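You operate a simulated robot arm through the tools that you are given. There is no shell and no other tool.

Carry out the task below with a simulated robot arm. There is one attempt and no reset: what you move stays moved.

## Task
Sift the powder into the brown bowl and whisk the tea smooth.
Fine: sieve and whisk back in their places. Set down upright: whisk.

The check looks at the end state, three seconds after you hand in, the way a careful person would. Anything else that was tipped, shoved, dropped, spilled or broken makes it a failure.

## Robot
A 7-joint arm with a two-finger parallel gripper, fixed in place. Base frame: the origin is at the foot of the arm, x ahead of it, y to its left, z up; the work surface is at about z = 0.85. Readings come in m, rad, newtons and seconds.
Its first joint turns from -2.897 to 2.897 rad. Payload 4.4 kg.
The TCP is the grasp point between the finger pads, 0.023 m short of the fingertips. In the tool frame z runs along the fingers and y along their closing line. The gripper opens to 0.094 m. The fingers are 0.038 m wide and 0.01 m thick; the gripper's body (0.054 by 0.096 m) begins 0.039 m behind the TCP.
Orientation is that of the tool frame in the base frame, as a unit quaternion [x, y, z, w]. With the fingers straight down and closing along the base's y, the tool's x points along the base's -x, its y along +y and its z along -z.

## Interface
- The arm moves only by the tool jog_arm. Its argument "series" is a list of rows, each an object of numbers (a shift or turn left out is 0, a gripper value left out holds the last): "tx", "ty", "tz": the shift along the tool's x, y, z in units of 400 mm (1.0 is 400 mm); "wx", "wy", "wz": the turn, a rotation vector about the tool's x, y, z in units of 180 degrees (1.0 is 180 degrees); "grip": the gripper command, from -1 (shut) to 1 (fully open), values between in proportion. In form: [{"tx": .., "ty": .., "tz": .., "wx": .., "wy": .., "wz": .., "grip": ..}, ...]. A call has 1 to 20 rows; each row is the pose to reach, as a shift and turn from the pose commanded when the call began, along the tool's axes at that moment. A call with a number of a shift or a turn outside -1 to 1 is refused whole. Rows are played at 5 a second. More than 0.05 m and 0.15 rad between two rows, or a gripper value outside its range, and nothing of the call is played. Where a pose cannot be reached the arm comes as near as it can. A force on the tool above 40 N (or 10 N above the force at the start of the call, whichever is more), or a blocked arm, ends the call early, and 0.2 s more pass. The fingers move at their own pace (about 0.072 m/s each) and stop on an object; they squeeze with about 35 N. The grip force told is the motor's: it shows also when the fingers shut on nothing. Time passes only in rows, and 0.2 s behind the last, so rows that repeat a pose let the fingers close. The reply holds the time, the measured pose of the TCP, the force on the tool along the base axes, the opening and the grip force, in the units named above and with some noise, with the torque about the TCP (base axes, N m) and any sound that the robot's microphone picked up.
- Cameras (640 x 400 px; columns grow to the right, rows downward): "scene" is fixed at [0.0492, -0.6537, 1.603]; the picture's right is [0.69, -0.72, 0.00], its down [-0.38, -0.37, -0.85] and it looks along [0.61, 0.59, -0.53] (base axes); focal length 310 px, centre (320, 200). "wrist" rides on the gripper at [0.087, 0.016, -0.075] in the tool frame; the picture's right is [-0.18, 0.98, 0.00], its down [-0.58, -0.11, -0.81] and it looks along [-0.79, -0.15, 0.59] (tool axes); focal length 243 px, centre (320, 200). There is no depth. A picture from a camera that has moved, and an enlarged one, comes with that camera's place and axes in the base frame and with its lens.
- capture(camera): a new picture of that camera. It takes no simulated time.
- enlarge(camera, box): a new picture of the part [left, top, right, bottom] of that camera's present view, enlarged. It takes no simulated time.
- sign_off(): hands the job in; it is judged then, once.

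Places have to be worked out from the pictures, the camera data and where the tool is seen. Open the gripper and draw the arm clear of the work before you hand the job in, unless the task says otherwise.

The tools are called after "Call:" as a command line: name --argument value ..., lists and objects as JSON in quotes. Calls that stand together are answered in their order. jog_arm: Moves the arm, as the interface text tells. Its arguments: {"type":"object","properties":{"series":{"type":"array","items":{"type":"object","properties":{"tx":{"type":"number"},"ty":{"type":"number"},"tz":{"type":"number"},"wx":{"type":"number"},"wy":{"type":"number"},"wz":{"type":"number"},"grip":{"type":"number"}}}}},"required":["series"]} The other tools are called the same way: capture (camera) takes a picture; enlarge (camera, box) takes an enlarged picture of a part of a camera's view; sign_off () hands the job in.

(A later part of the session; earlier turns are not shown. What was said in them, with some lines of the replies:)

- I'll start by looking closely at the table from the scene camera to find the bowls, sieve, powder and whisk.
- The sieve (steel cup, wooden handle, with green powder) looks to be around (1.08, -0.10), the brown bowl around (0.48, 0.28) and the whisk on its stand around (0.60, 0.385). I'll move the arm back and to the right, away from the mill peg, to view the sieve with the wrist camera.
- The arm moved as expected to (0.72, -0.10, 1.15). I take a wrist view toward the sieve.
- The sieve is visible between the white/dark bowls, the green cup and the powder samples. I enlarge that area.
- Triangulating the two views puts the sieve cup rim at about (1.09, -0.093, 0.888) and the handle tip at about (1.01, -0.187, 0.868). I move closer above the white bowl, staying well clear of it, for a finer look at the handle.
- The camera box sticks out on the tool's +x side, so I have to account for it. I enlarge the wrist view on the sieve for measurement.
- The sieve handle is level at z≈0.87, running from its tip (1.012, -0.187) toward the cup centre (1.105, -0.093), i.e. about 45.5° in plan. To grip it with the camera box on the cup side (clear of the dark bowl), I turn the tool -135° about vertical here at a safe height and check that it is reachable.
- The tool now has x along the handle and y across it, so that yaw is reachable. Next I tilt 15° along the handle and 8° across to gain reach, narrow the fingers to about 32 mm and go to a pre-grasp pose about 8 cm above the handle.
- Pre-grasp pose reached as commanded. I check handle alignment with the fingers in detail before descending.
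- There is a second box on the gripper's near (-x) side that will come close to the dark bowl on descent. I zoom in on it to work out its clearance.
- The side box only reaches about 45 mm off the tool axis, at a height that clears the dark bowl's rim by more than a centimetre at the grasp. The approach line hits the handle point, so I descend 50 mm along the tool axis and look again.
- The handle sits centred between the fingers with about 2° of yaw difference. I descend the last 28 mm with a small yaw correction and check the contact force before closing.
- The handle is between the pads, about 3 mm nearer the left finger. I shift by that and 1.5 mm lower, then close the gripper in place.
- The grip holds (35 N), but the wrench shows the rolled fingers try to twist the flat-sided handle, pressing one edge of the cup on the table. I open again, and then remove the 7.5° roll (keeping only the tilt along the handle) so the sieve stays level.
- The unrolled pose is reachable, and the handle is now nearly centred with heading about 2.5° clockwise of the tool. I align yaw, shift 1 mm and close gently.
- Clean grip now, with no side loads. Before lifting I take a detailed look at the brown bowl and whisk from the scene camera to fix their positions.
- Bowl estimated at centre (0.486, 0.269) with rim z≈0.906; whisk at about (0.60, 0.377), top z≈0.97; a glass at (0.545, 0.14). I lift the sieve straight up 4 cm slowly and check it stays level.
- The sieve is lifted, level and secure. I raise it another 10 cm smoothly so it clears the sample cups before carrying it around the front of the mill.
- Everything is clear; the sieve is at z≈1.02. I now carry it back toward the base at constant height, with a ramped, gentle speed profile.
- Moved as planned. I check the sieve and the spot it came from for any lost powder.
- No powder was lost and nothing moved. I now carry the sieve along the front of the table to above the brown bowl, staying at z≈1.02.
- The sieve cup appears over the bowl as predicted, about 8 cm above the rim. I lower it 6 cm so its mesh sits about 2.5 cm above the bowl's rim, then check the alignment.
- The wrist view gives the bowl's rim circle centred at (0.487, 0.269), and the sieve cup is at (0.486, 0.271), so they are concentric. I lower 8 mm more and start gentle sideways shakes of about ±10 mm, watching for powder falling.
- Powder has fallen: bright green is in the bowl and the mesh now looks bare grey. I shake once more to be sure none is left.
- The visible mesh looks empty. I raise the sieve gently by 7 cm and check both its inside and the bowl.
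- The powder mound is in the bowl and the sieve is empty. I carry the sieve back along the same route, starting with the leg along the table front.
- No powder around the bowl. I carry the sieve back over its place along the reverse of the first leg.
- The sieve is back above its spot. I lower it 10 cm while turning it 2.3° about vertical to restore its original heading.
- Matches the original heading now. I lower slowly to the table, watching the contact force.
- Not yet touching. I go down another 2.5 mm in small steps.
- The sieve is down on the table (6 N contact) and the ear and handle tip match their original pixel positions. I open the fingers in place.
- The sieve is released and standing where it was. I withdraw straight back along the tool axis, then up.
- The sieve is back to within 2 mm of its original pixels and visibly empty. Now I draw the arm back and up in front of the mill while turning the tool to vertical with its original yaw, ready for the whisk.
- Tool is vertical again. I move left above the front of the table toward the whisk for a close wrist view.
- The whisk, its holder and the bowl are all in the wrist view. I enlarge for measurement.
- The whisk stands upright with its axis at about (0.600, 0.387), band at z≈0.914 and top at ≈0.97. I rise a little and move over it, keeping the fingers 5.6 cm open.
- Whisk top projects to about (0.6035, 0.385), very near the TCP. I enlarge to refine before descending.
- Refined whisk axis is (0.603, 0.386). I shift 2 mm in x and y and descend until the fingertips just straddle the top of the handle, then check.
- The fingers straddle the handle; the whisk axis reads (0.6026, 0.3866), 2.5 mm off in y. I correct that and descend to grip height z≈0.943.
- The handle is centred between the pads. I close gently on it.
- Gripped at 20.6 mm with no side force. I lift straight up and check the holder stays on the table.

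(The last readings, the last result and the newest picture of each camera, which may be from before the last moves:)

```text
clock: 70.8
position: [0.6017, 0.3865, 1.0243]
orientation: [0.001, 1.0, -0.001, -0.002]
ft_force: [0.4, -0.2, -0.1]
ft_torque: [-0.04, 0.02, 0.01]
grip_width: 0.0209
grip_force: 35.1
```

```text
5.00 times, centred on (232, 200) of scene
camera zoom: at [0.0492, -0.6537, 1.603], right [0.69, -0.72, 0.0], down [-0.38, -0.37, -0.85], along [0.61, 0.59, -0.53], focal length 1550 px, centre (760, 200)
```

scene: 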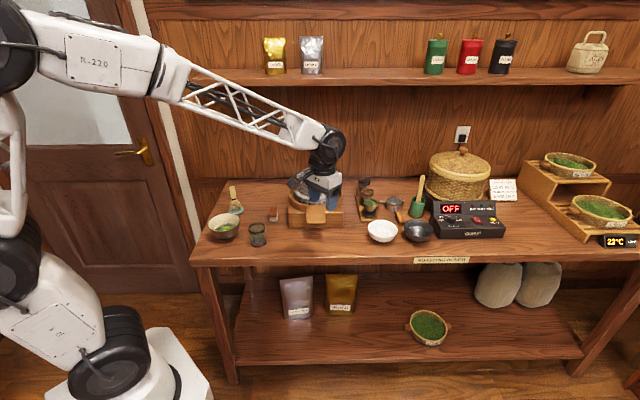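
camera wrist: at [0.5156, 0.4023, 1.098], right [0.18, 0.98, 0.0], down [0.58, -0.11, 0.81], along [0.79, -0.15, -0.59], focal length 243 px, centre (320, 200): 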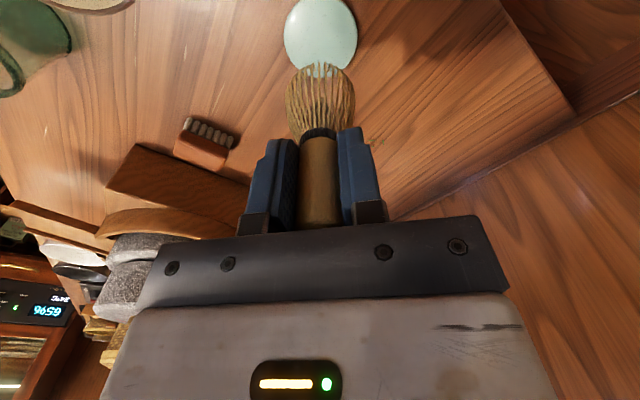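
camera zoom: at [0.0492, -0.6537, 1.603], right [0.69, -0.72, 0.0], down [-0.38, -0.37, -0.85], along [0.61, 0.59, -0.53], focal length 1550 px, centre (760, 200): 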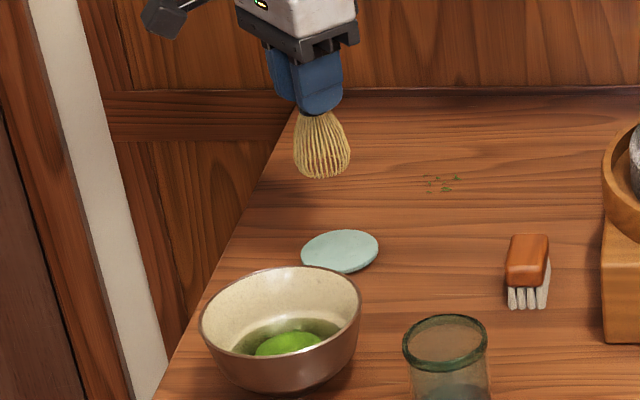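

The whisk is up and the flat holder stayed put. I move it over the bowl centre at (0.487, 0.269).

Call:
jog_arm --series '[{"tx": 0.02, "ty": -0.0205, "grip": -1}, {"tx": 0.065, "ty": -0.0666, "grip": -1}, {"tx": 0.12, "ty": -0.1229, "grip": -1}, {"tx": 0.175, "ty": -0.1793, "grip": -1}, {"tx": 0.23, "ty": -0.2356, "grip": -1}, {"tx": 0.268, "ty": -0.2745, "grip": -1}, {"tx": 0.2875, "ty": -0.2945, "grip": -1}, {"tx": 0.2875, "ty": -0.2945, "grip": -1}]'

Call:
capture --camera "wrist"

Call:
enlarge --camera "scene" --box '[200, 160, 264, 240]'

```text
clock: 72.6
position: [0.4876, 0.2669, 1.0235]
orientation: [0.0, 1.0, -0.002, -0.001]
ft_force: [-0.3, -0.1, -0.4]
ft_torque: [-0.01, 0.03, -0.02]
grip_width: 0.0209
grip_force: 34.9
```

```text
taken
camera wrist: at [0.4015, 0.2832, 1.0978], right [0.18, 0.98, 0.0], down [0.58, -0.11, 0.81], along [0.79, -0.15, -0.59], focal length 243 px, centre (320, 200)
```

wrist: 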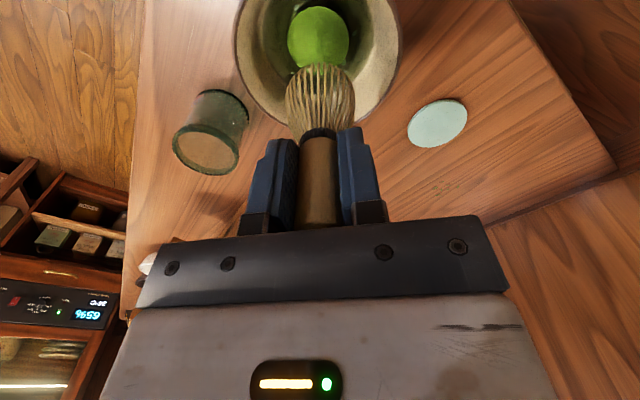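

```text
5.00 times, centred on (232, 200) of scene
camera zoom: at [0.0492, -0.6537, 1.603], right [0.69, -0.72, 0.0], down [-0.38, -0.37, -0.85], along [0.61, 0.59, -0.53], focal length 1550 px, centre (760, 200)
```

zoom: 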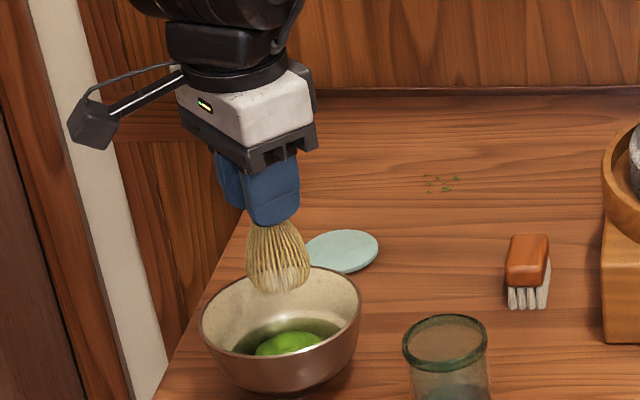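

The whisk is concentric with the bowl and the powder. I lower it slowly into the bowl, stopping with the tines just in the liquid above the bottom.

Call:
jog_arm --series '[{"tz": 0.025, "grip": -1}, {"tz": 0.06, "grip": -1}, {"tz": 0.095, "grip": -1}, {"tz": 0.12, "grip": -1}, {"tz": 0.14, "grip": -1}, {"tz": 0.155, "grip": -1}, {"tz": 0.164, "grip": -1}, {"tz": 0.164, "grip": -1}]'

Call:
capture --camera "wrist"

Call:
enlarge --camera "scene" --box '[200, 180, 256, 250]'

```text
clock: 74.4
position: [0.4876, 0.2674, 0.9575]
orientation: [0.0, 1.0, -0.001, 0.0]
ft_force: [0.4, -0.3, 0.0]
ft_torque: [-0.02, 0.0, 0.02]
grip_width: 0.0209
grip_force: 35.2
```

```text
taken
camera wrist: at [0.4006, 0.2835, 1.0325], right [0.18, 0.98, 0.0], down [0.58, -0.11, 0.81], along [0.79, -0.15, -0.59], focal length 243 px, centre (320, 200)
```

wrist: 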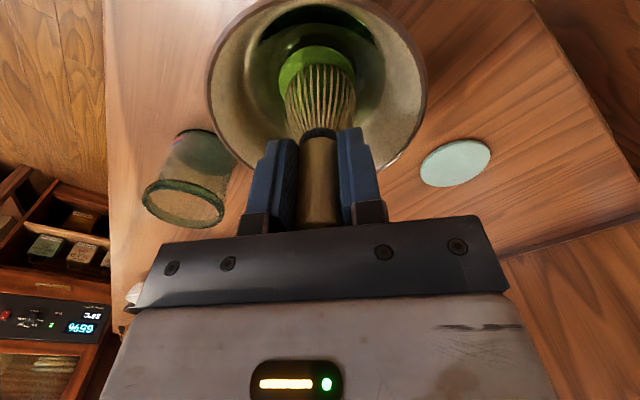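

```text
5.71 times, centred on (228, 215) of scene
camera zoom: at [0.0492, -0.6537, 1.603], right [0.69, -0.72, 0.0], down [-0.38, -0.37, -0.85], along [0.61, 0.59, -0.53], focal length 1772 px, centre (846, 114)
```

zoom: 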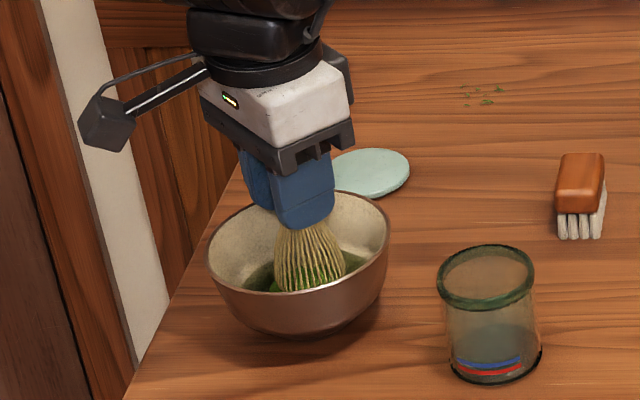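

No contact yet and the whisk is centred in the bowl. I lower another 4 mm in small steps, checking force.

Call:
jog_arm --series '[{"tz": 0.004, "grip": -1}, {"tz": 0.008, "grip": -1}, {"tz": 0.011, "grip": -1}, {"tz": 0.011, "grip": -1}]'

```text
clock: 75.4
position: [0.4873, 0.2672, 0.9534]
orientation: [0.0, 1.0, -0.003, -0.001]
ft_force: [0.0, 0.7, 0.1]
ft_torque: [0.02, 0.02, -0.01]
grip_width: 0.021
grip_force: 34.8
```

Still free of the bottom. I start whisking with small fast strokes (±8 mm) along x, then look.

Call:
jog_arm --series '[{"tx": 0.015, "grip": -1}, {"tx": -0.02, "grip": -1}, {"tx": 0.02, "grip": -1}, {"tx": -0.02, "grip": -1}, {"tx": 0.02, "grip": -1}, {"tx": -0.02, "grip": -1}, {"tx": 0.022, "ty": 0.01, "grip": -1}, {"tx": -0.022, "ty": 0.01, "grip": -1}, {"tx": 0.022, "ty": 0.01, "grip": -1}, {"tx": -0.022, "ty": 0.01, "grip": -1}, {"tx": 0.022, "ty": -0.01, "grip": -1}, {"tx": -0.022, "ty": -0.01, "grip": -1}, {"tx": 0.022, "ty": -0.01, "grip": -1}, {"tx": -0.022, "ty": -0.01, "grip": -1}, {"tx": 0.02, "ty": 0.0, "grip": -1}, {"tx": -0.02, "ty": 0.0, "grip": -1}, {"tx": 0.02, "ty": 0.0, "grip": -1}, {"tx": -0.015, "ty": 0.0, "grip": -1}, {"tx": 0.0, "ty": 0.0, "grip": -1}, {"tx": 0.0, "ty": 0.0, "grip": -1}]'

Call:
capture --camera "wrist"

Call:
enlarge --camera "scene" --box '[200, 180, 256, 250]'

```text
clock: 79.6
position: [0.4877, 0.2679, 0.9549]
orientation: [0.0, 1.0, -0.002, -0.001]
ft_force: [0.7, -0.6, -0.5]
ft_torque: [0.0, 0.01, 0.01]
grip_width: 0.0206
grip_force: 35.3
```

```text
taken
camera wrist: at [0.4016, 0.2841, 1.0287], right [0.18, 0.98, 0.0], down [0.58, -0.11, 0.81], along [0.79, -0.15, -0.59], focal length 243 px, centre (320, 200)
```

wrist: 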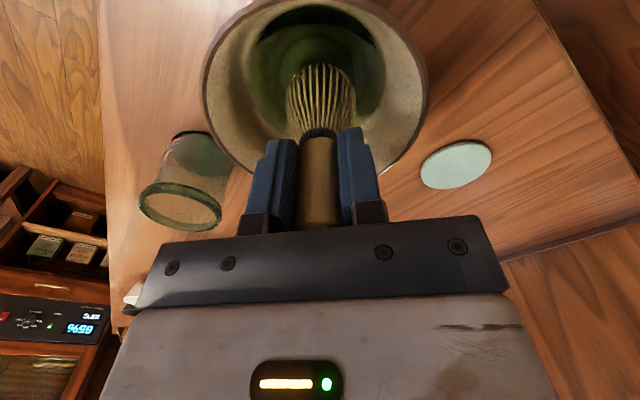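

```text
5.71 times, centred on (228, 215) of scene
camera zoom: at [0.0492, -0.6537, 1.603], right [0.69, -0.72, 0.0], down [-0.38, -0.37, -0.85], along [0.61, 0.59, -0.53], focal length 1772 px, centre (846, 114)
```

zoom: 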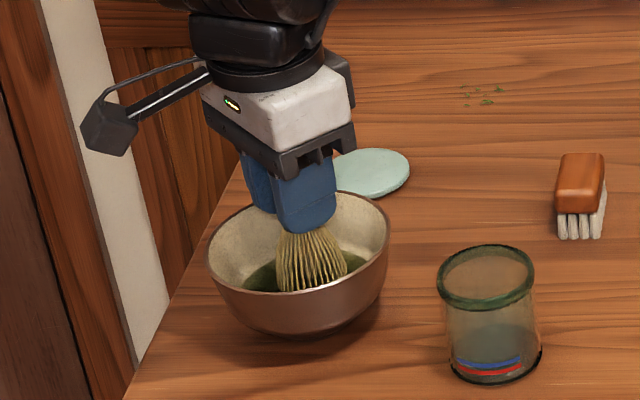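

The powder mound has dispersed. I look closely at the tea surface to judge whether it is smooth.

Call:
enlarge --camera "wrist" --box '[210, 0, 430, 150]'

Call:
enlarge --camera "scene" --box '[212, 205, 240, 240]'

```text
2.67 times, centred on (320, 75) of wrist
camera zoom: at [0.4016, 0.2841, 1.0287], right [0.18, 0.98, 0.0], down [0.58, -0.11, 0.81], along [0.79, -0.15, -0.59], focal length 647 px, centre (320, 533)
```

zoom: 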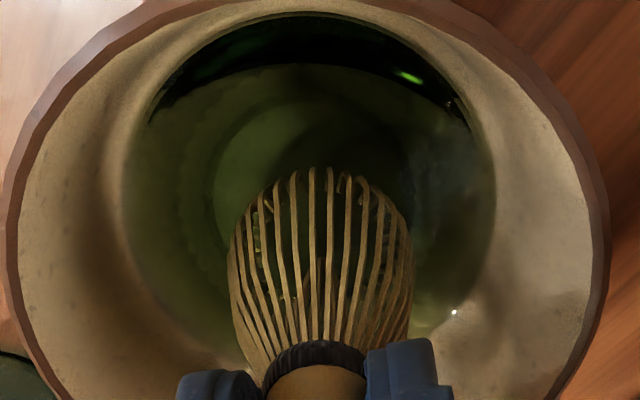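

```text
11.43 times, centred on (226, 222) of scene
camera zoom: at [0.0492, -0.6537, 1.603], right [0.69, -0.72, 0.0], down [-0.38, -0.37, -0.85], along [0.61, 0.59, -0.53], focal length 3544 px, centre (1394, -57)
```

zoom: 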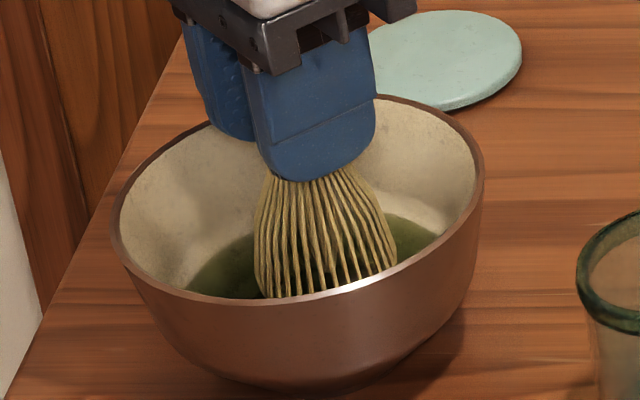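

The lump is gone but I want it thoroughly mixed. I continue whisking with slightly larger strokes (±12 mm, W pattern).

Call:
jog_arm --series '[{"tx": 0.02, "grip": -1}, {"tx": -0.03, "grip": -1}, {"tx": 0.03, "ty": 0.006, "grip": -1}, {"tx": -0.03, "ty": 0.012, "grip": -1}, {"tx": 0.03, "ty": 0.018, "grip": -1}, {"tx": -0.03, "ty": 0.018, "grip": -1}, {"tx": 0.03, "ty": 0.012, "grip": -1}, {"tx": -0.03, "ty": 0.006, "grip": -1}, {"tx": 0.03, "ty": 0.0, "grip": -1}, {"tx": -0.03, "ty": -0.006, "grip": -1}, {"tx": 0.03, "ty": -0.012, "grip": -1}, {"tx": -0.03, "ty": -0.018, "grip": -1}, {"tx": 0.03, "ty": -0.018, "grip": -1}, {"tx": -0.03, "ty": -0.012, "grip": -1}, {"tx": 0.03, "ty": -0.006, "grip": -1}, {"tx": -0.03, "ty": 0.0, "grip": -1}, {"tx": 0.03, "ty": 0.0, "grip": -1}, {"tx": -0.02, "ty": 0.0, "grip": -1}, {"tx": 0.0, "ty": 0.0, "grip": -1}, {"tx": 0.0, "ty": 0.0, "grip": -1}]'

Call:
enlarge --camera "wrist" --box '[210, 0, 430, 150]'

Call:
enlarge --camera "scene" --box '[212, 205, 240, 240]'

```text
clock: 83.8
position: [0.4874, 0.2673, 0.9535]
orientation: [0.0, 1.0, -0.001, -0.001]
ft_force: [-0.6, 0.3, 0.3]
ft_torque: [-0.01, -0.01, -0.02]
grip_width: 0.0209
grip_force: 35.0
```

```text
2.67 times, centred on (320, 75) of wrist
camera zoom: at [0.4011, 0.2842, 1.0278], right [0.18, 0.98, 0.0], down [0.58, -0.11, 0.81], along [0.79, -0.15, -0.59], focal length 647 px, centre (320, 533)
```

zoom: 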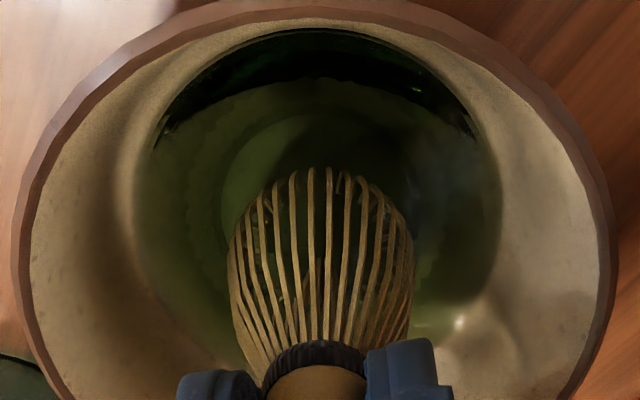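

```text
11.43 times, centred on (226, 222) of scene
camera zoom: at [0.0492, -0.6537, 1.603], right [0.69, -0.72, 0.0], down [-0.38, -0.37, -0.85], along [0.61, 0.59, -0.53], focal length 3544 px, centre (1394, -57)
```

zoom: 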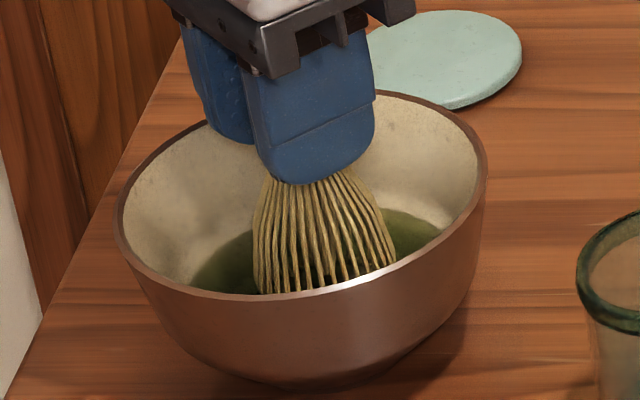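

The bowl shifted about 2 mm from the larger strokes, so I'll keep strokes smaller. I raise the whisk out of the tea gently to inspect the surface.

Call:
jog_arm --series '[{"tz": -0.02, "grip": -1}, {"tz": -0.05, "grip": -1}, {"tz": -0.09, "grip": -1}, {"tz": -0.13, "grip": -1}, {"tz": -0.165, "grip": -1}, {"tz": -0.175, "grip": -1}, {"tz": -0.175, "grip": -1}]'

Call:
enlarge --camera "wrist" --box '[210, 0, 430, 150]'

Call:
enlarge --camera "scene" --box '[206, 200, 246, 245]'

```text
clock: 85.4
position: [0.4883, 0.2666, 1.0223]
orientation: [0.0, 1.0, 0.0, 0.0]
ft_force: [0.3, 0.4, -0.7]
ft_torque: [0.02, 0.02, -0.02]
grip_width: 0.0208
grip_force: 34.9
```

```text
2.67 times, centred on (320, 75) of wrist
camera zoom: at [0.401, 0.2828, 1.0976], right [0.18, 0.98, 0.0], down [0.58, -0.11, 0.81], along [0.79, -0.15, -0.59], focal length 647 px, centre (320, 533)
```

zoom: 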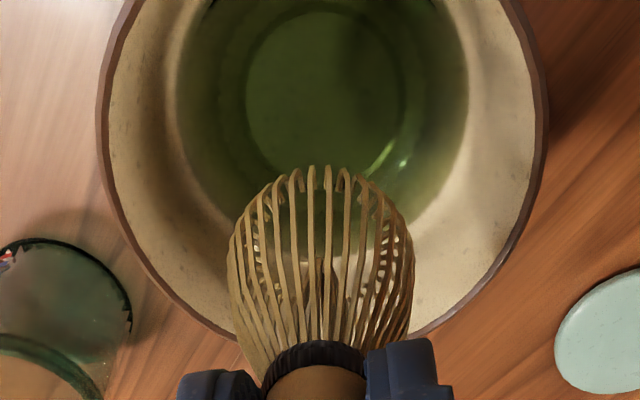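

```text
8.89 times, centred on (226, 222) of scene
camera zoom: at [0.0492, -0.6537, 1.603], right [0.69, -0.72, 0.0], down [-0.38, -0.37, -0.85], along [0.61, 0.59, -0.53], focal length 2756 px, centre (1156, 0)
```

zoom: 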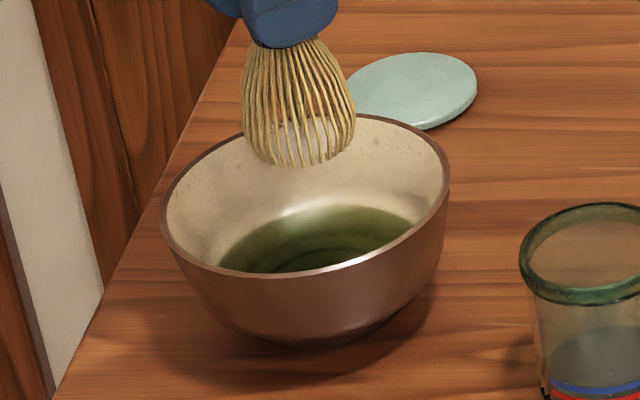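

The tea looks lump-free and even. To be sure it is fully whisked, I go back in at the bowl's current centre and do more strokes, limited to ±8 mm so the tines don't touch the wall.

Call:
jog_arm --series '[{"tx": -0.003, "ty": 0.001, "tz": 0.03, "grip": -1}, {"tx": -0.003, "ty": 0.001, "tz": 0.07, "grip": -1}, {"tx": -0.003, "ty": 0.001, "tz": 0.11, "grip": -1}, {"tx": -0.003, "ty": 0.001, "tz": 0.14, "grip": -1}, {"tx": -0.003, "ty": 0.001, "tz": 0.16, "grip": -1}, {"tx": -0.003, "ty": 0.001, "tz": 0.169, "grip": -1}, {"tx": -0.003, "ty": 0.001, "tz": 0.169, "grip": -1}]'

Call:
jog_arm --series '[{"tx": 0.015, "grip": -1}, {"tx": -0.02, "grip": -1}, {"tx": 0.02, "grip": -1}, {"tx": -0.02, "grip": -1}, {"tx": 0.02, "grip": -1}, {"tx": -0.02, "grip": -1}, {"tx": 0.02, "grip": -1}, {"tx": -0.02, "grip": -1}, {"tx": 0.0, "ty": 0.02, "grip": -1}, {"tx": 0.0, "ty": -0.02, "grip": -1}, {"tx": 0.0, "ty": 0.02, "grip": -1}, {"tx": 0.0, "ty": -0.02, "grip": -1}, {"tx": 0.0, "ty": 0.02, "grip": -1}, {"tx": 0.0, "ty": -0.02, "grip": -1}, {"tx": 0.0, "ty": 0.02, "grip": -1}, {"tx": 0.0, "ty": -0.02, "grip": -1}, {"tx": 0.015, "ty": 0.0, "grip": -1}, {"tx": -0.015, "ty": 0.0, "grip": -1}, {"tx": 0.0, "ty": 0.0, "grip": -1}, {"tx": 0.0, "ty": 0.0, "grip": -1}]'

Call:
enlarge --camera "wrist" --box '[210, 0, 430, 150]'

Call:
enlarge --camera "scene" --box '[206, 200, 246, 245]'

```text
clock: 87.0
position: [0.4886, 0.2687, 0.9554]
orientation: [0.0, 1.0, -0.002, -0.001]
ft_force: [0.4, 0.0, 0.5]
ft_torque: [0.02, -0.02, -0.01]
grip_width: 0.0209
grip_force: 35.5
```

```text
clock: 91.2
position: [0.4889, 0.2667, 0.9548]
orientation: [0.0, 1.0, -0.001, -0.002]
ft_force: [-0.3, 0.2, -0.3]
ft_torque: [0.0, 0.03, 0.0]
grip_width: 0.0207
grip_force: 34.8
```

```text
2.67 times, centred on (320, 75) of wrist
camera zoom: at [0.4023, 0.2834, 1.0292], right [0.18, 0.98, 0.0], down [0.58, -0.11, 0.81], along [0.79, -0.15, -0.59], focal length 647 px, centre (320, 533)
```

zoom: 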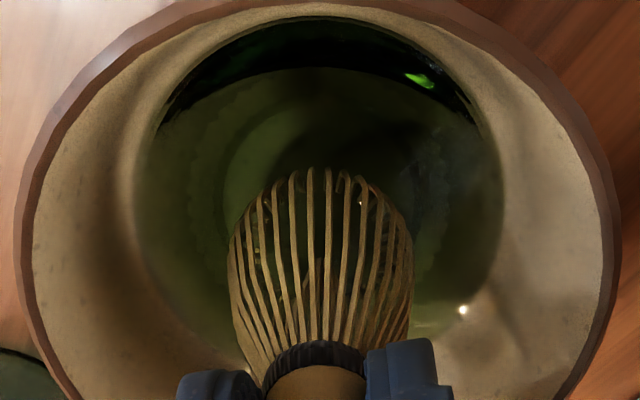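

```text
8.89 times, centred on (226, 222) of scene
camera zoom: at [0.0492, -0.6537, 1.603], right [0.69, -0.72, 0.0], down [-0.38, -0.37, -0.85], along [0.61, 0.59, -0.53], focal length 2756 px, centre (1156, 0)
```

zoom: 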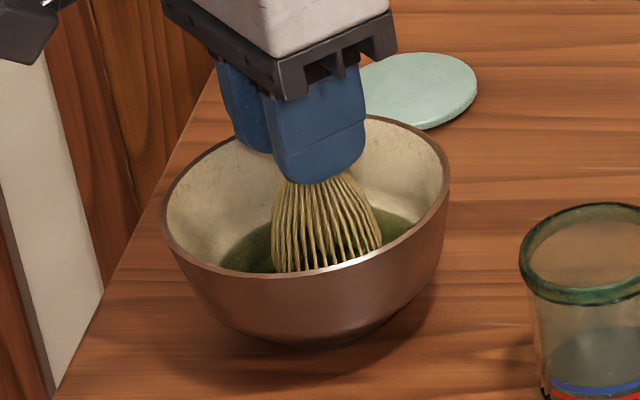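

The bowl stayed still this time. One more round of whisking in a star/circular pattern for thoroughness.

Call:
jog_arm --series '[{"tx": 0.014, "ty": 0.014, "grip": -1}, {"tx": -0.014, "ty": -0.014, "grip": -1}, {"tx": 0.014, "ty": 0.014, "grip": -1}, {"tx": -0.014, "ty": -0.014, "grip": -1}, {"tx": 0.014, "ty": 0.014, "grip": -1}, {"tx": -0.014, "ty": -0.014, "grip": -1}, {"tx": 0.014, "ty": 0.014, "grip": -1}, {"tx": -0.014, "ty": -0.014, "grip": -1}, {"tx": 0.014, "ty": -0.014, "grip": -1}, {"tx": -0.014, "ty": 0.014, "grip": -1}, {"tx": 0.014, "ty": -0.014, "grip": -1}, {"tx": -0.014, "ty": 0.014, "grip": -1}, {"tx": 0.014, "ty": -0.014, "grip": -1}, {"tx": -0.014, "ty": 0.014, "grip": -1}, {"tx": 0.02, "ty": 0.0, "grip": -1}, {"tx": 0.0, "ty": 0.02, "grip": -1}, {"tx": -0.02, "ty": 0.0, "grip": -1}, {"tx": 0.0, "ty": -0.02, "grip": -1}, {"tx": 0.0, "ty": 0.0, "grip": -1}, {"tx": 0.0, "ty": 0.0, "grip": -1}]'

Call:
jog_arm --series '[{"tz": -0.01, "grip": -1}, {"tz": -0.03, "grip": -1}, {"tz": -0.06, "grip": -1}, {"tz": -0.1, "grip": -1}, {"tz": -0.14, "grip": -1}, {"tz": -0.165, "grip": -1}, {"tz": -0.175, "grip": -1}, {"tz": -0.175, "grip": -1}, {"tz": -0.175, "grip": -1}]'

Call:
enlarge --camera "wrist" --box '[210, 0, 430, 150]'

Call:
enlarge --camera "scene" --box '[206, 200, 246, 245]'

```text
clock: 95.4
position: [0.4888, 0.2685, 0.9563]
orientation: [-0.001, 1.0, -0.002, -0.001]
ft_force: [0.6, -0.4, -0.8]
ft_torque: [0.01, -0.01, -0.01]
grip_width: 0.0208
grip_force: 35.1
```

```text
clock: 97.4
position: [0.4887, 0.2676, 1.0276]
orientation: [0.001, 1.0, -0.002, 0.0]
ft_force: [0.4, 0.8, 0.0]
ft_torque: [-0.01, 0.01, -0.01]
grip_width: 0.0207
grip_force: 35.3
```

```text
2.67 times, centred on (320, 75) of wrist
camera zoom: at [0.4015, 0.2846, 1.1011], right [0.18, 0.98, 0.0], down [0.58, -0.11, 0.81], along [0.79, -0.15, -0.59], focal length 647 px, centre (320, 533)
```

zoom: 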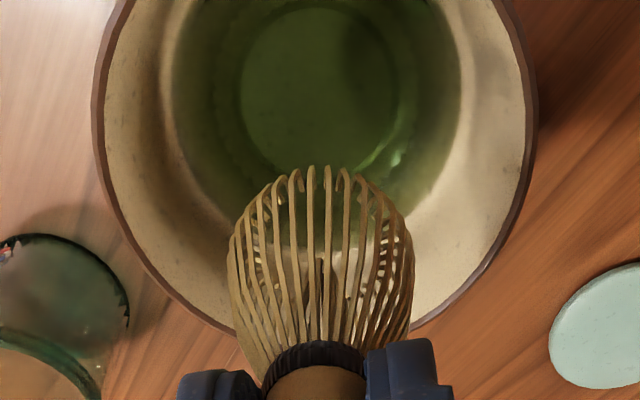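

```text
8.89 times, centred on (226, 222) of scene
camera zoom: at [0.0492, -0.6537, 1.603], right [0.69, -0.72, 0.0], down [-0.38, -0.37, -0.85], along [0.61, 0.59, -0.53], focal length 2756 px, centre (1156, 0)
```

zoom: 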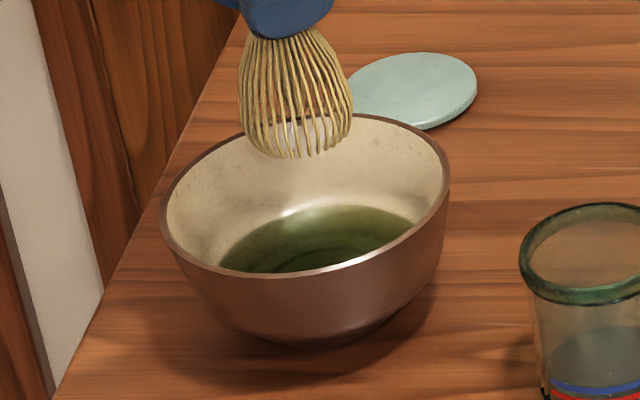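

The tea looks the same as after the previous round: uniform, no lumps, nothing spilled. I carry the whisk back above its holder, using the exact reverse of the commanded shifts.

Call:
jog_arm --series '[{"tx": -0.02, "ty": 0.0206, "grip": -1}, {"tx": -0.065, "ty": 0.0671, "grip": -1}, {"tx": -0.12, "ty": 0.1238, "grip": -1}, {"tx": -0.175, "ty": 0.1805, "grip": -1}, {"tx": -0.23, "ty": 0.2373, "grip": -1}, {"tx": -0.268, "ty": 0.2765, "grip": -1}, {"tx": -0.2845, "ty": 0.2935, "grip": -1}, {"tx": -0.2845, "ty": 0.2935, "grip": -1}]'

Call:
capture --camera "wrist"

Call:
enlarge --camera "scene" --box '[200, 160, 264, 240]'

```text
clock: 99.2
position: [0.6047, 0.3857, 1.025]
orientation: [0.0, 1.0, -0.001, -0.001]
ft_force: [-0.3, 1.0, 0.4]
ft_torque: [-0.01, 0.02, 0.0]
grip_width: 0.0207
grip_force: 35.1
```

```text
taken
camera wrist: at [0.5183, 0.4021, 1.0988], right [0.18, 0.98, 0.0], down [0.58, -0.11, 0.81], along [0.79, -0.15, -0.59], focal length 243 px, centre (320, 200)
```

wrist: 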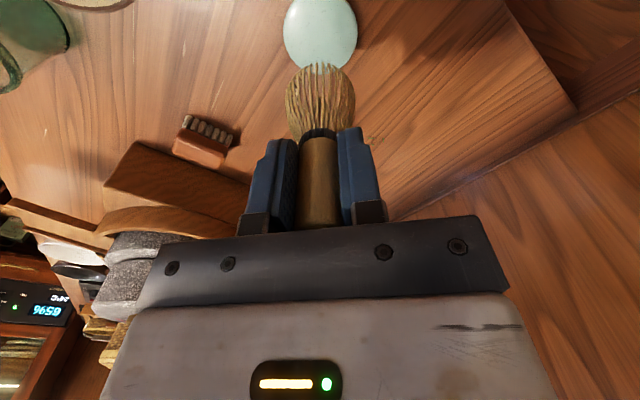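

```text
5.00 times, centred on (232, 200) of scene
camera zoom: at [0.0492, -0.6537, 1.603], right [0.69, -0.72, 0.0], down [-0.38, -0.37, -0.85], along [0.61, 0.59, -0.53], focal length 1550 px, centre (760, 200)
```

zoom: 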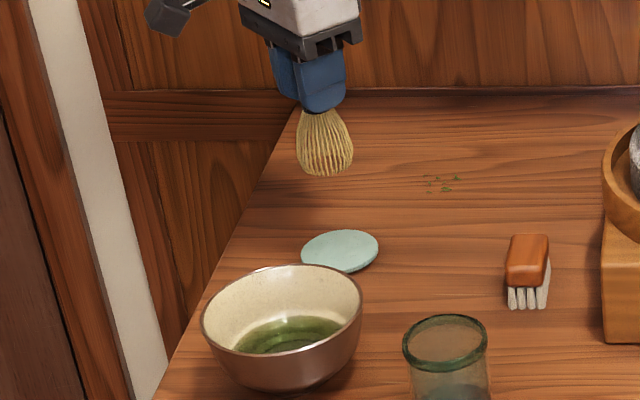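

Nearly identical to the view right after lifting. I enlarge the holder and whisk tip to check alignment before lowering.

Call:
enlarge --camera "wrist" --box '[260, 0, 380, 110]'

Call:
enlarge --camera "scene" --box '[210, 170, 258, 220]'

```text
3.64 times, centred on (320, 55) of wrist
camera zoom: at [0.5183, 0.4021, 1.0988], right [0.18, 0.98, 0.0], down [0.58, -0.11, 0.81], along [0.79, -0.15, -0.59], focal length 882 px, centre (320, 727)
```

zoom: 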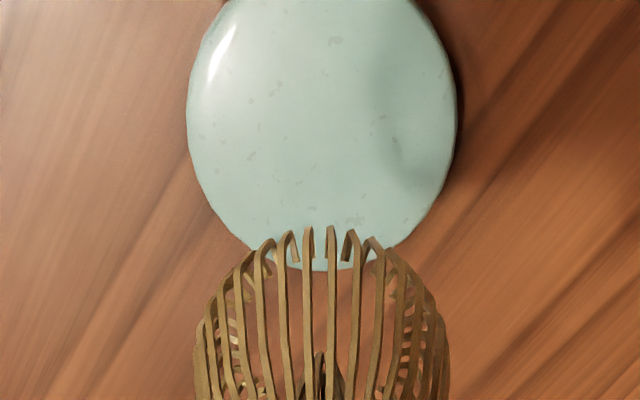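

```text
8.00 times, centred on (234, 195) of scene
camera zoom: at [0.0492, -0.6537, 1.603], right [0.69, -0.72, 0.0], down [-0.38, -0.37, -0.85], along [0.61, 0.59, -0.53], focal length 2481 px, centre (1008, 240)
```

zoom: 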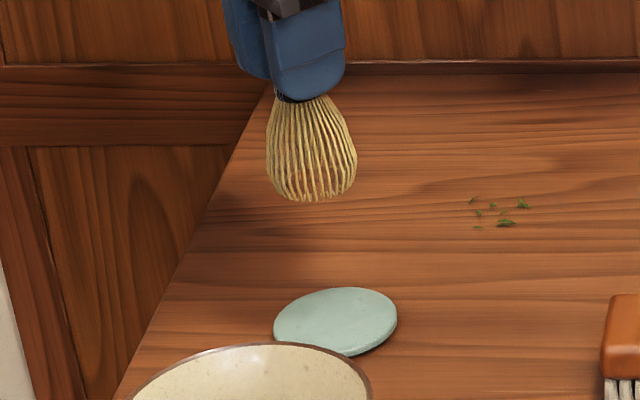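

Whisk and holder are concentric within a couple of millimetres. I apply a 1.5 mm correction and lower most of the way.

Call:
jog_arm --series '[{"tx": 0.004, "ty": 0.002, "tz": 0.03, "grip": -1}, {"tx": 0.004, "ty": 0.002, "tz": 0.075, "grip": -1}, {"tx": 0.004, "ty": 0.002, "tz": 0.12, "grip": -1}, {"tx": 0.004, "ty": 0.002, "tz": 0.155, "grip": -1}, {"tx": 0.004, "ty": 0.002, "tz": 0.18, "grip": -1}, {"tx": 0.004, "ty": 0.002, "tz": 0.192, "grip": -1}, {"tx": 0.004, "ty": 0.002, "tz": 0.192, "grip": -1}]'

Call:
capture --camera "wrist"

Call:
enlarge --camera "scene" --box '[210, 170, 258, 220]'

```text
clock: 100.8
position: [0.6002, 0.3842, 0.9484]
orientation: [0.0, 1.0, -0.002, -0.001]
ft_force: [-0.5, 0.2, -0.5]
ft_torque: [-0.02, 0.01, -0.03]
grip_width: 0.0207
grip_force: 35.0
```

```text
taken
camera wrist: at [0.5148, 0.4022, 1.0222], right [0.18, 0.98, 0.0], down [0.58, -0.11, 0.81], along [0.79, -0.15, -0.59], focal length 243 px, centre (320, 200)
```

wrist: 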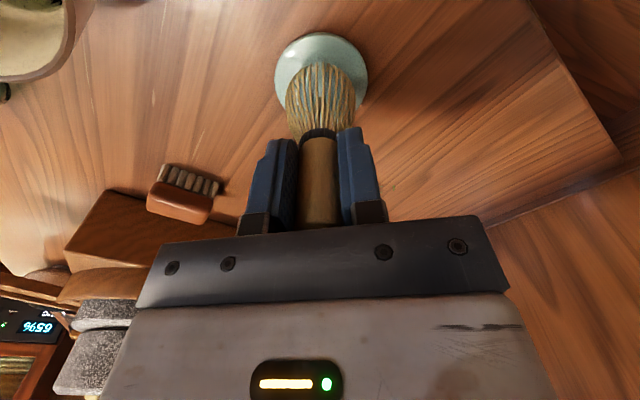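

```text
8.00 times, centred on (234, 195) of scene
camera zoom: at [0.0492, -0.6537, 1.603], right [0.69, -0.72, 0.0], down [-0.38, -0.37, -0.85], along [0.61, 0.59, -0.53], focal length 2481 px, centre (1008, 240)
```

zoom: 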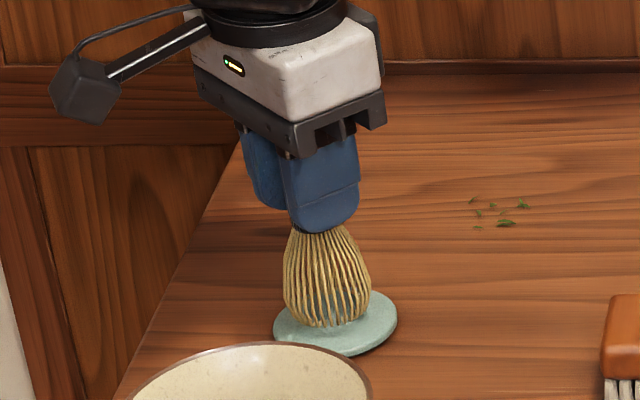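

Aligned with the holder to about 1 mm compared with the original grasp view. I lower the remaining ~5.5 mm in small steps with a force check.

Call:
jog_arm --series '[{"tz": 0.005, "grip": -1}, {"tz": 0.01, "grip": -1}, {"tz": 0.013, "grip": -1}, {"tz": 0.013, "grip": -1}]'

Call:
enlarge --camera "scene" --box '[210, 170, 258, 220]'

```text
clock: 101.8
position: [0.601, 0.3853, 0.9431]
orientation: [0.0, 1.0, -0.001, -0.001]
ft_force: [0.9, 0.3, 0.2]
ft_torque: [0.01, 0.04, 0.0]
grip_width: 0.0207
grip_force: 35.1
```

```text
8.00 times, centred on (234, 195) of scene
camera zoom: at [0.0492, -0.6537, 1.603], right [0.69, -0.72, 0.0], down [-0.38, -0.37, -0.85], along [0.61, 0.59, -0.53], focal length 2481 px, centre (1008, 240)
```

zoom: 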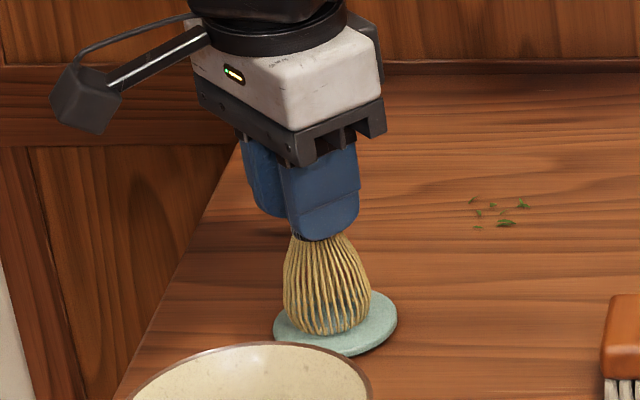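

No contact force yet. I step down another 1.6 mm to seat the tines on the holder.

Call:
jog_arm --series '[{"tx": -0.002, "tz": 0.001, "grip": -1}, {"tx": -0.002, "tz": 0.0025, "grip": -1}, {"tx": -0.002, "tz": 0.004, "grip": -1}, {"tx": -0.002, "tz": 0.004, "grip": -1}]'

```text
clock: 102.8
position: [0.6013, 0.3863, 0.9432]
orientation: [0.0, 1.0, 0.0, 0.001]
ft_force: [0.7, -1.9, 14.5]
ft_torque: [-0.04, -0.05, -0.01]
grip_width: 0.0206
grip_force: 35.3
```

The whisk is seated (14.5 N, slightly more than needed). I relax by about 1 mm before opening.

Call:
jog_arm --series '[{"tz": -0.0015, "grip": -1}, {"tz": -0.003, "grip": -1}, {"tz": -0.003, "grip": -1}]'

Call:
enlarge --camera "scene" --box '[210, 170, 258, 220]'

```text
clock: 103.6
position: [0.6018, 0.3849, 0.9422]
orientation: [0.0, 1.0, -0.001, -0.001]
ft_force: [0.1, 0.9, 1.5]
ft_torque: [0.02, 0.0, 0.02]
grip_width: 0.0207
grip_force: 35.1
```

```text
8.00 times, centred on (234, 195) of scene
camera zoom: at [0.0492, -0.6537, 1.603], right [0.69, -0.72, 0.0], down [-0.38, -0.37, -0.85], along [0.61, 0.59, -0.53], focal length 2481 px, centre (1008, 240)
```

zoom: 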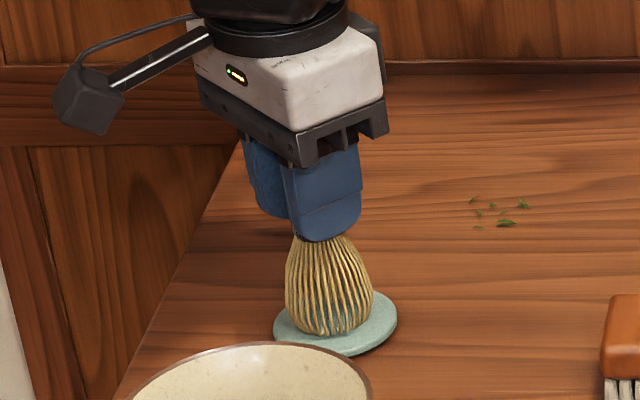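

Light 1.5 N contact and the picture matches the original grasp. I open the fingers evenly and slowly.

Call:
jog_arm --series '[{"grip": -0.55}, {"grip": -0.5}, {"grip": -0.4}, {"grip": -0.25}, {"grip": -0.1}, {"grip": 0.1}, {"grip": 0.2}, {"grip": 0.2}, {"grip": 0.2}]'

Call:
capture --camera "wrist"

Call:
enlarge --camera "scene" --box '[210, 170, 258, 220]'

```text
clock: 105.6
position: [0.6026, 0.3848, 0.9434]
orientation: [0.0, 1.0, -0.002, -0.001]
ft_force: [0.1, -0.6, 0.2]
ft_torque: [0.0, 0.03, -0.01]
grip_width: 0.0565
grip_force: 0.2
```

```text
taken
camera wrist: at [0.515, 0.4016, 1.0177], right [0.18, 0.98, 0.0], down [0.58, -0.11, 0.81], along [0.79, -0.15, -0.59], focal length 243 px, centre (320, 200)
```

wrist: 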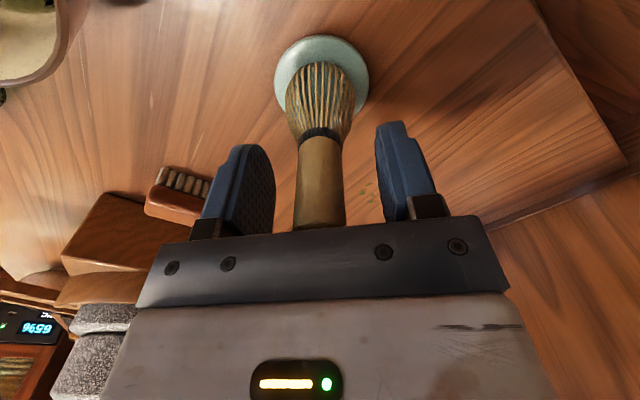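

```text
8.00 times, centred on (234, 195) of scene
camera zoom: at [0.0492, -0.6537, 1.603], right [0.69, -0.72, 0.0], down [-0.38, -0.37, -0.85], along [0.61, 0.59, -0.53], focal length 2481 px, centre (1008, 240)
```

zoom: 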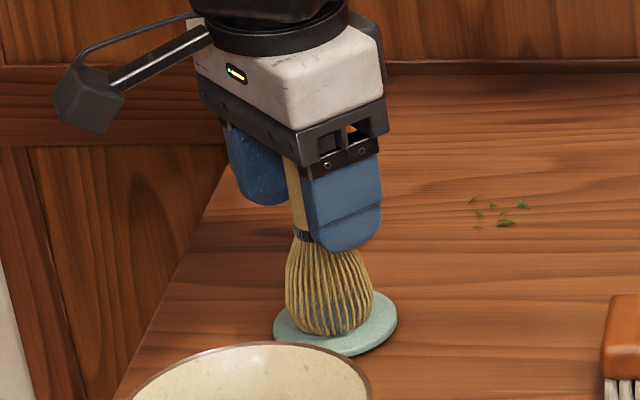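

The whisk stands upright on its holder by itself. I withdraw straight up slowly, then move away.

Call:
jog_arm --series '[{"tz": -0.02, "grip": 0.2}, {"tz": -0.06, "grip": 0.2}, {"tz": -0.11, "grip": 0.2}, {"tz": -0.16, "grip": 0.2}, {"tz": -0.22, "grip": 0.2}, {"tz": -0.29, "grip": 0.2}, {"tz": -0.36, "grip": 0.2}, {"tz": -0.43, "grip": 0.2}, {"tz": -0.48, "grip": 0.2}, {"tz": -0.48, "grip": 0.2}]'

Call:
capture --camera "wrist"

Call:
enlarge --camera "scene" --box '[190, 170, 286, 250]'

Call:
enlarge --camera "scene" --box '[216, 180, 252, 220]'

```text
clock: 107.8
position: [0.6019, 0.3859, 1.1359]
orientation: [0.0, 1.0, -0.002, 0.0]
ft_force: [-0.6, -0.2, -0.1]
ft_torque: [0.02, 0.0, 0.03]
grip_width: 0.0566
grip_force: 0.1
```

```text
taken
camera wrist: at [0.5159, 0.4023, 1.2093], right [0.18, 0.98, 0.0], down [0.58, -0.11, 0.81], along [0.79, -0.15, -0.59], focal length 243 px, centre (320, 200)
```

wrist: 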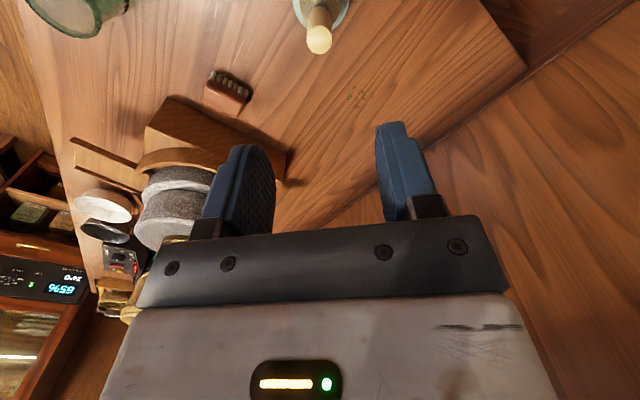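

```text
5.00 times, centred on (238, 210) of scene
camera zoom: at [0.0492, -0.6537, 1.603], right [0.69, -0.72, 0.0], down [-0.38, -0.37, -0.85], along [0.61, 0.59, -0.53], focal length 1550 px, centre (730, 150)
```

zoom: 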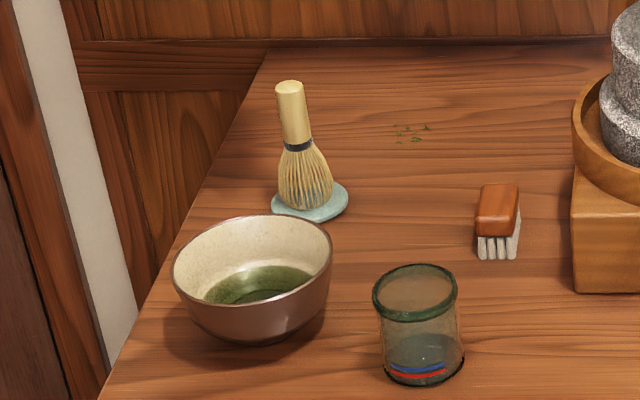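

```text
10.00 times, centred on (234, 200) of scene
camera zoom: at [0.0492, -0.6537, 1.603], right [0.69, -0.72, 0.0], down [-0.38, -0.37, -0.85], along [0.61, 0.59, -0.53], focal length 3101 px, centre (1180, 200)
```

zoom: 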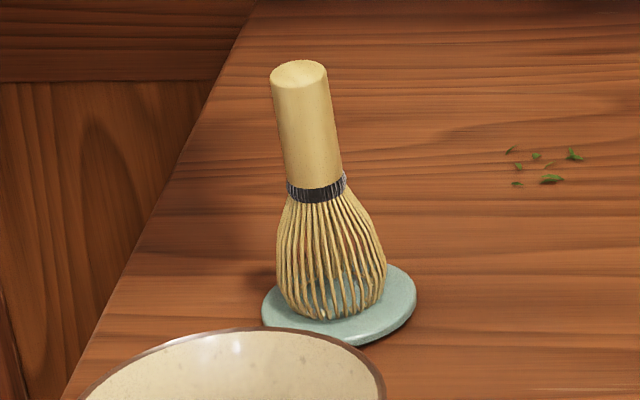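

The whisk is upright within 1 mm of its original spot. I take a final close look at the tea in the bowl before retreating.

Call:
enlarge --camera "scene" --box '[206, 205, 246, 245]'

Call:
capture --camera "scene"

```text
10.00 times, centred on (226, 225) of scene
camera zoom: at [0.0492, -0.6537, 1.603], right [0.69, -0.72, 0.0], down [-0.38, -0.37, -0.85], along [0.61, 0.59, -0.53], focal length 3101 px, centre (1260, -50)
```

zoom: 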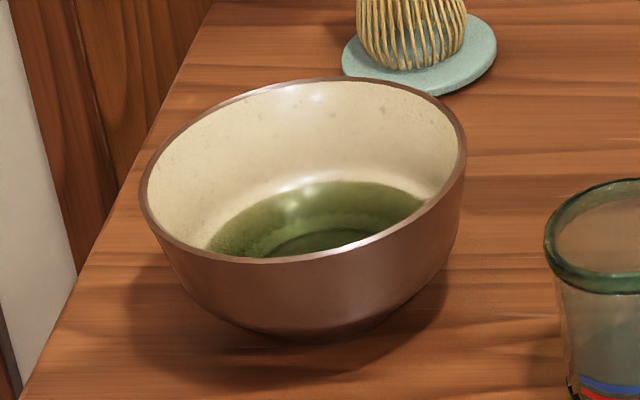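

```text
taken
```

scene: 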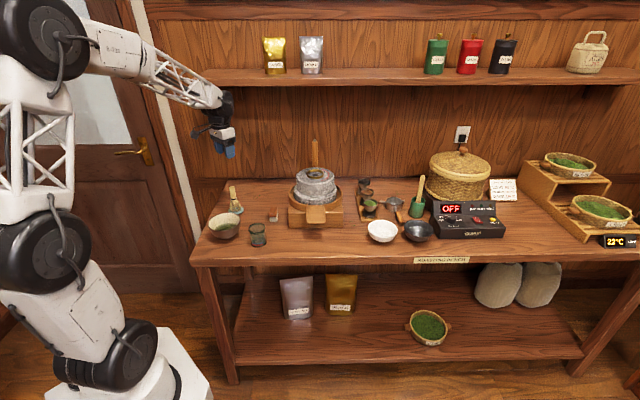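

Everything looks in place. I move back over to view the tea from above with the wrist camera for a final check.

Call:
jog_arm --series '[{"tx": 0.06, "ty": -0.045, "grip": 0.2}, {"tx": 0.14, "ty": -0.11, "grip": 0.2}, {"tx": 0.22, "ty": -0.17, "grip": 0.2}, {"tx": 0.3, "ty": -0.23, "grip": 0.2}, {"tx": 0.37, "ty": -0.29, "grip": 0.2}, {"tx": 0.4, "ty": -0.29, "tz": 0.05, "grip": 0.2}, {"tx": 0.4, "ty": -0.29, "tz": 0.1, "grip": 0.6}, {"tx": 0.4, "ty": -0.29, "tz": 0.1, "grip": 0.9}, {"tx": 0.4, "ty": -0.29, "tz": 0.1, "grip": 0.9}]'

Call:
enlarge --camera "wrist" --box '[220, 0, 420, 160]'

```text
clock: 109.8
position: [0.4399, 0.2704, 1.094]
orientation: [0.001, 1.0, -0.002, -0.001]
ft_force: [0.4, 0.8, -1.1]
ft_torque: [-0.03, -0.01, 0.01]
grip_width: 0.0893
grip_force: 0.1
```

```text
2.50 times, centred on (320, 80) of wrist
camera zoom: at [0.3544, 0.2871, 1.1686], right [0.18, 0.98, 0.0], down [0.58, -0.11, 0.81], along [0.79, -0.15, -0.59], focal length 606 px, centre (320, 500)
```

zoom: 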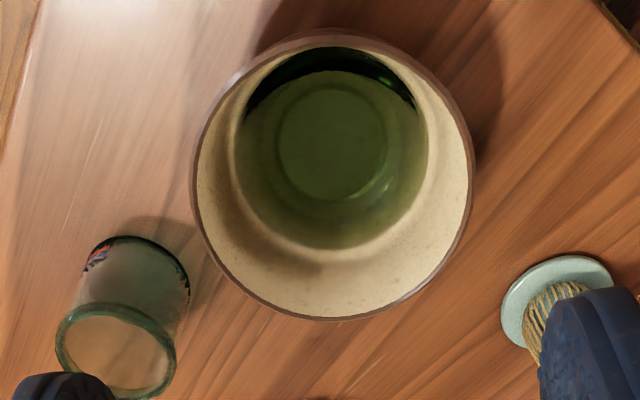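

The tea is an even green with no lumps or clumps, and the whisk stands on its holder. I draw the arm up and back, clear of the table, with the gripper fully open.

Call:
jog_arm --series '[{"tz": -0.08, "grip": 1}, {"tz": -0.18, "grip": 1}, {"tz": -0.28, "grip": 1}, {"tz": -0.36, "ty": -0.05, "grip": 1}, {"tz": -0.4, "ty": -0.14, "grip": 1}, {"tz": -0.42, "ty": -0.25, "grip": 1}, {"tz": -0.42, "ty": -0.36, "grip": 1}, {"tz": -0.42, "ty": -0.46, "grip": 1}, {"tz": -0.42, "ty": -0.52, "grip": 1}, {"tz": -0.42, "ty": -0.52, "grip": 1}]'

Call:
capture --camera "scene"

Call:
enlarge --camera "scene" --box '[350, 170, 446, 250]'

Call:
enlarge --camera "scene" --box '[190, 160, 350, 260]'

```text
clock: 112.0
position: [0.443, 0.0612, 1.2652]
orientation: [0.0, 1.0, -0.002, -0.001]
ft_force: [-0.2, 0.3, -0.7]
ft_torque: [-0.01, 0.01, -0.03]
grip_width: 0.094
grip_force: 0.2
```

```text
taken
```

scene: 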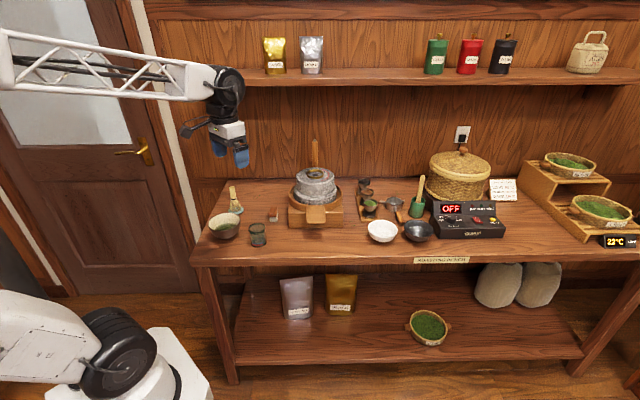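

```text
5.00 times, centred on (398, 210) of scene
camera zoom: at [0.0492, -0.6537, 1.603], right [0.69, -0.72, 0.0], down [-0.38, -0.37, -0.85], along [0.61, 0.59, -0.53], focal length 1550 px, centre (-70, 150)
```

zoom: 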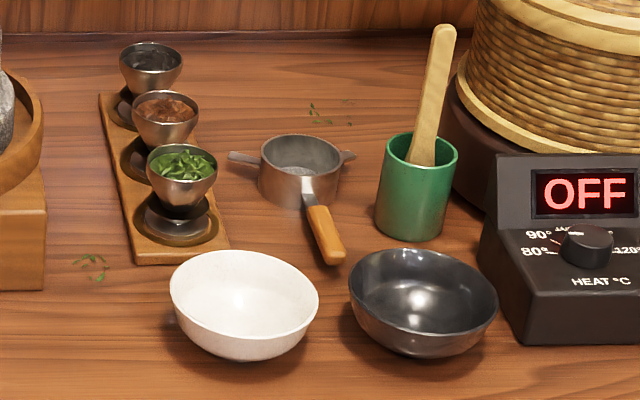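

```text
4.00 times, centred on (270, 210) of scene
camera zoom: at [0.0492, -0.6537, 1.603], right [0.69, -0.72, 0.0], down [-0.38, -0.37, -0.85], along [0.61, 0.59, -0.53], focal length 1240 px, centre (520, 160)
```

zoom: 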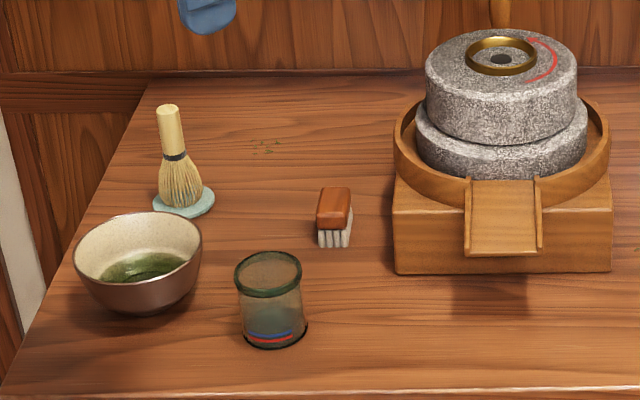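

All checks agree. The sieve is empty and back in its place, the whisk is upright on its holder, and the tea is even with no spills. The other objects look where they were, apart from a 2–3 mm shift of the brown bowl, and the arm is clear with the gripper open. I hand in the job.

Call:
sign_off

```text
The job is handed in.
```

The powder is sifted into the brown bowl, the tea is whisked, and I've handed the job in. I haven't seen the result of the check.

- **Tea:** all the powder I could see went through the sieve into the bowl. The mound broke up in the first round of whisking. I whisked three more rounds, and the tea stayed an even green with no lumps. I judged "smooth" from the pictures alone; it did not turn frothy.
- **Sieve:** it is empty and back in its place, within about 2 mm of where it started.
- **Whisk:** it stands upright on its holder, within about 1 mm of where it started.
- **Brown bowl:** it moved about 2–3 mm when wider whisk strokes touched its inside wall. I used smaller strokes after that, and it did not move again.
- **Everything else:** I saw no spilled powder or tea, and nothing else looked moved. The arm is drawn clear with the gripper open.
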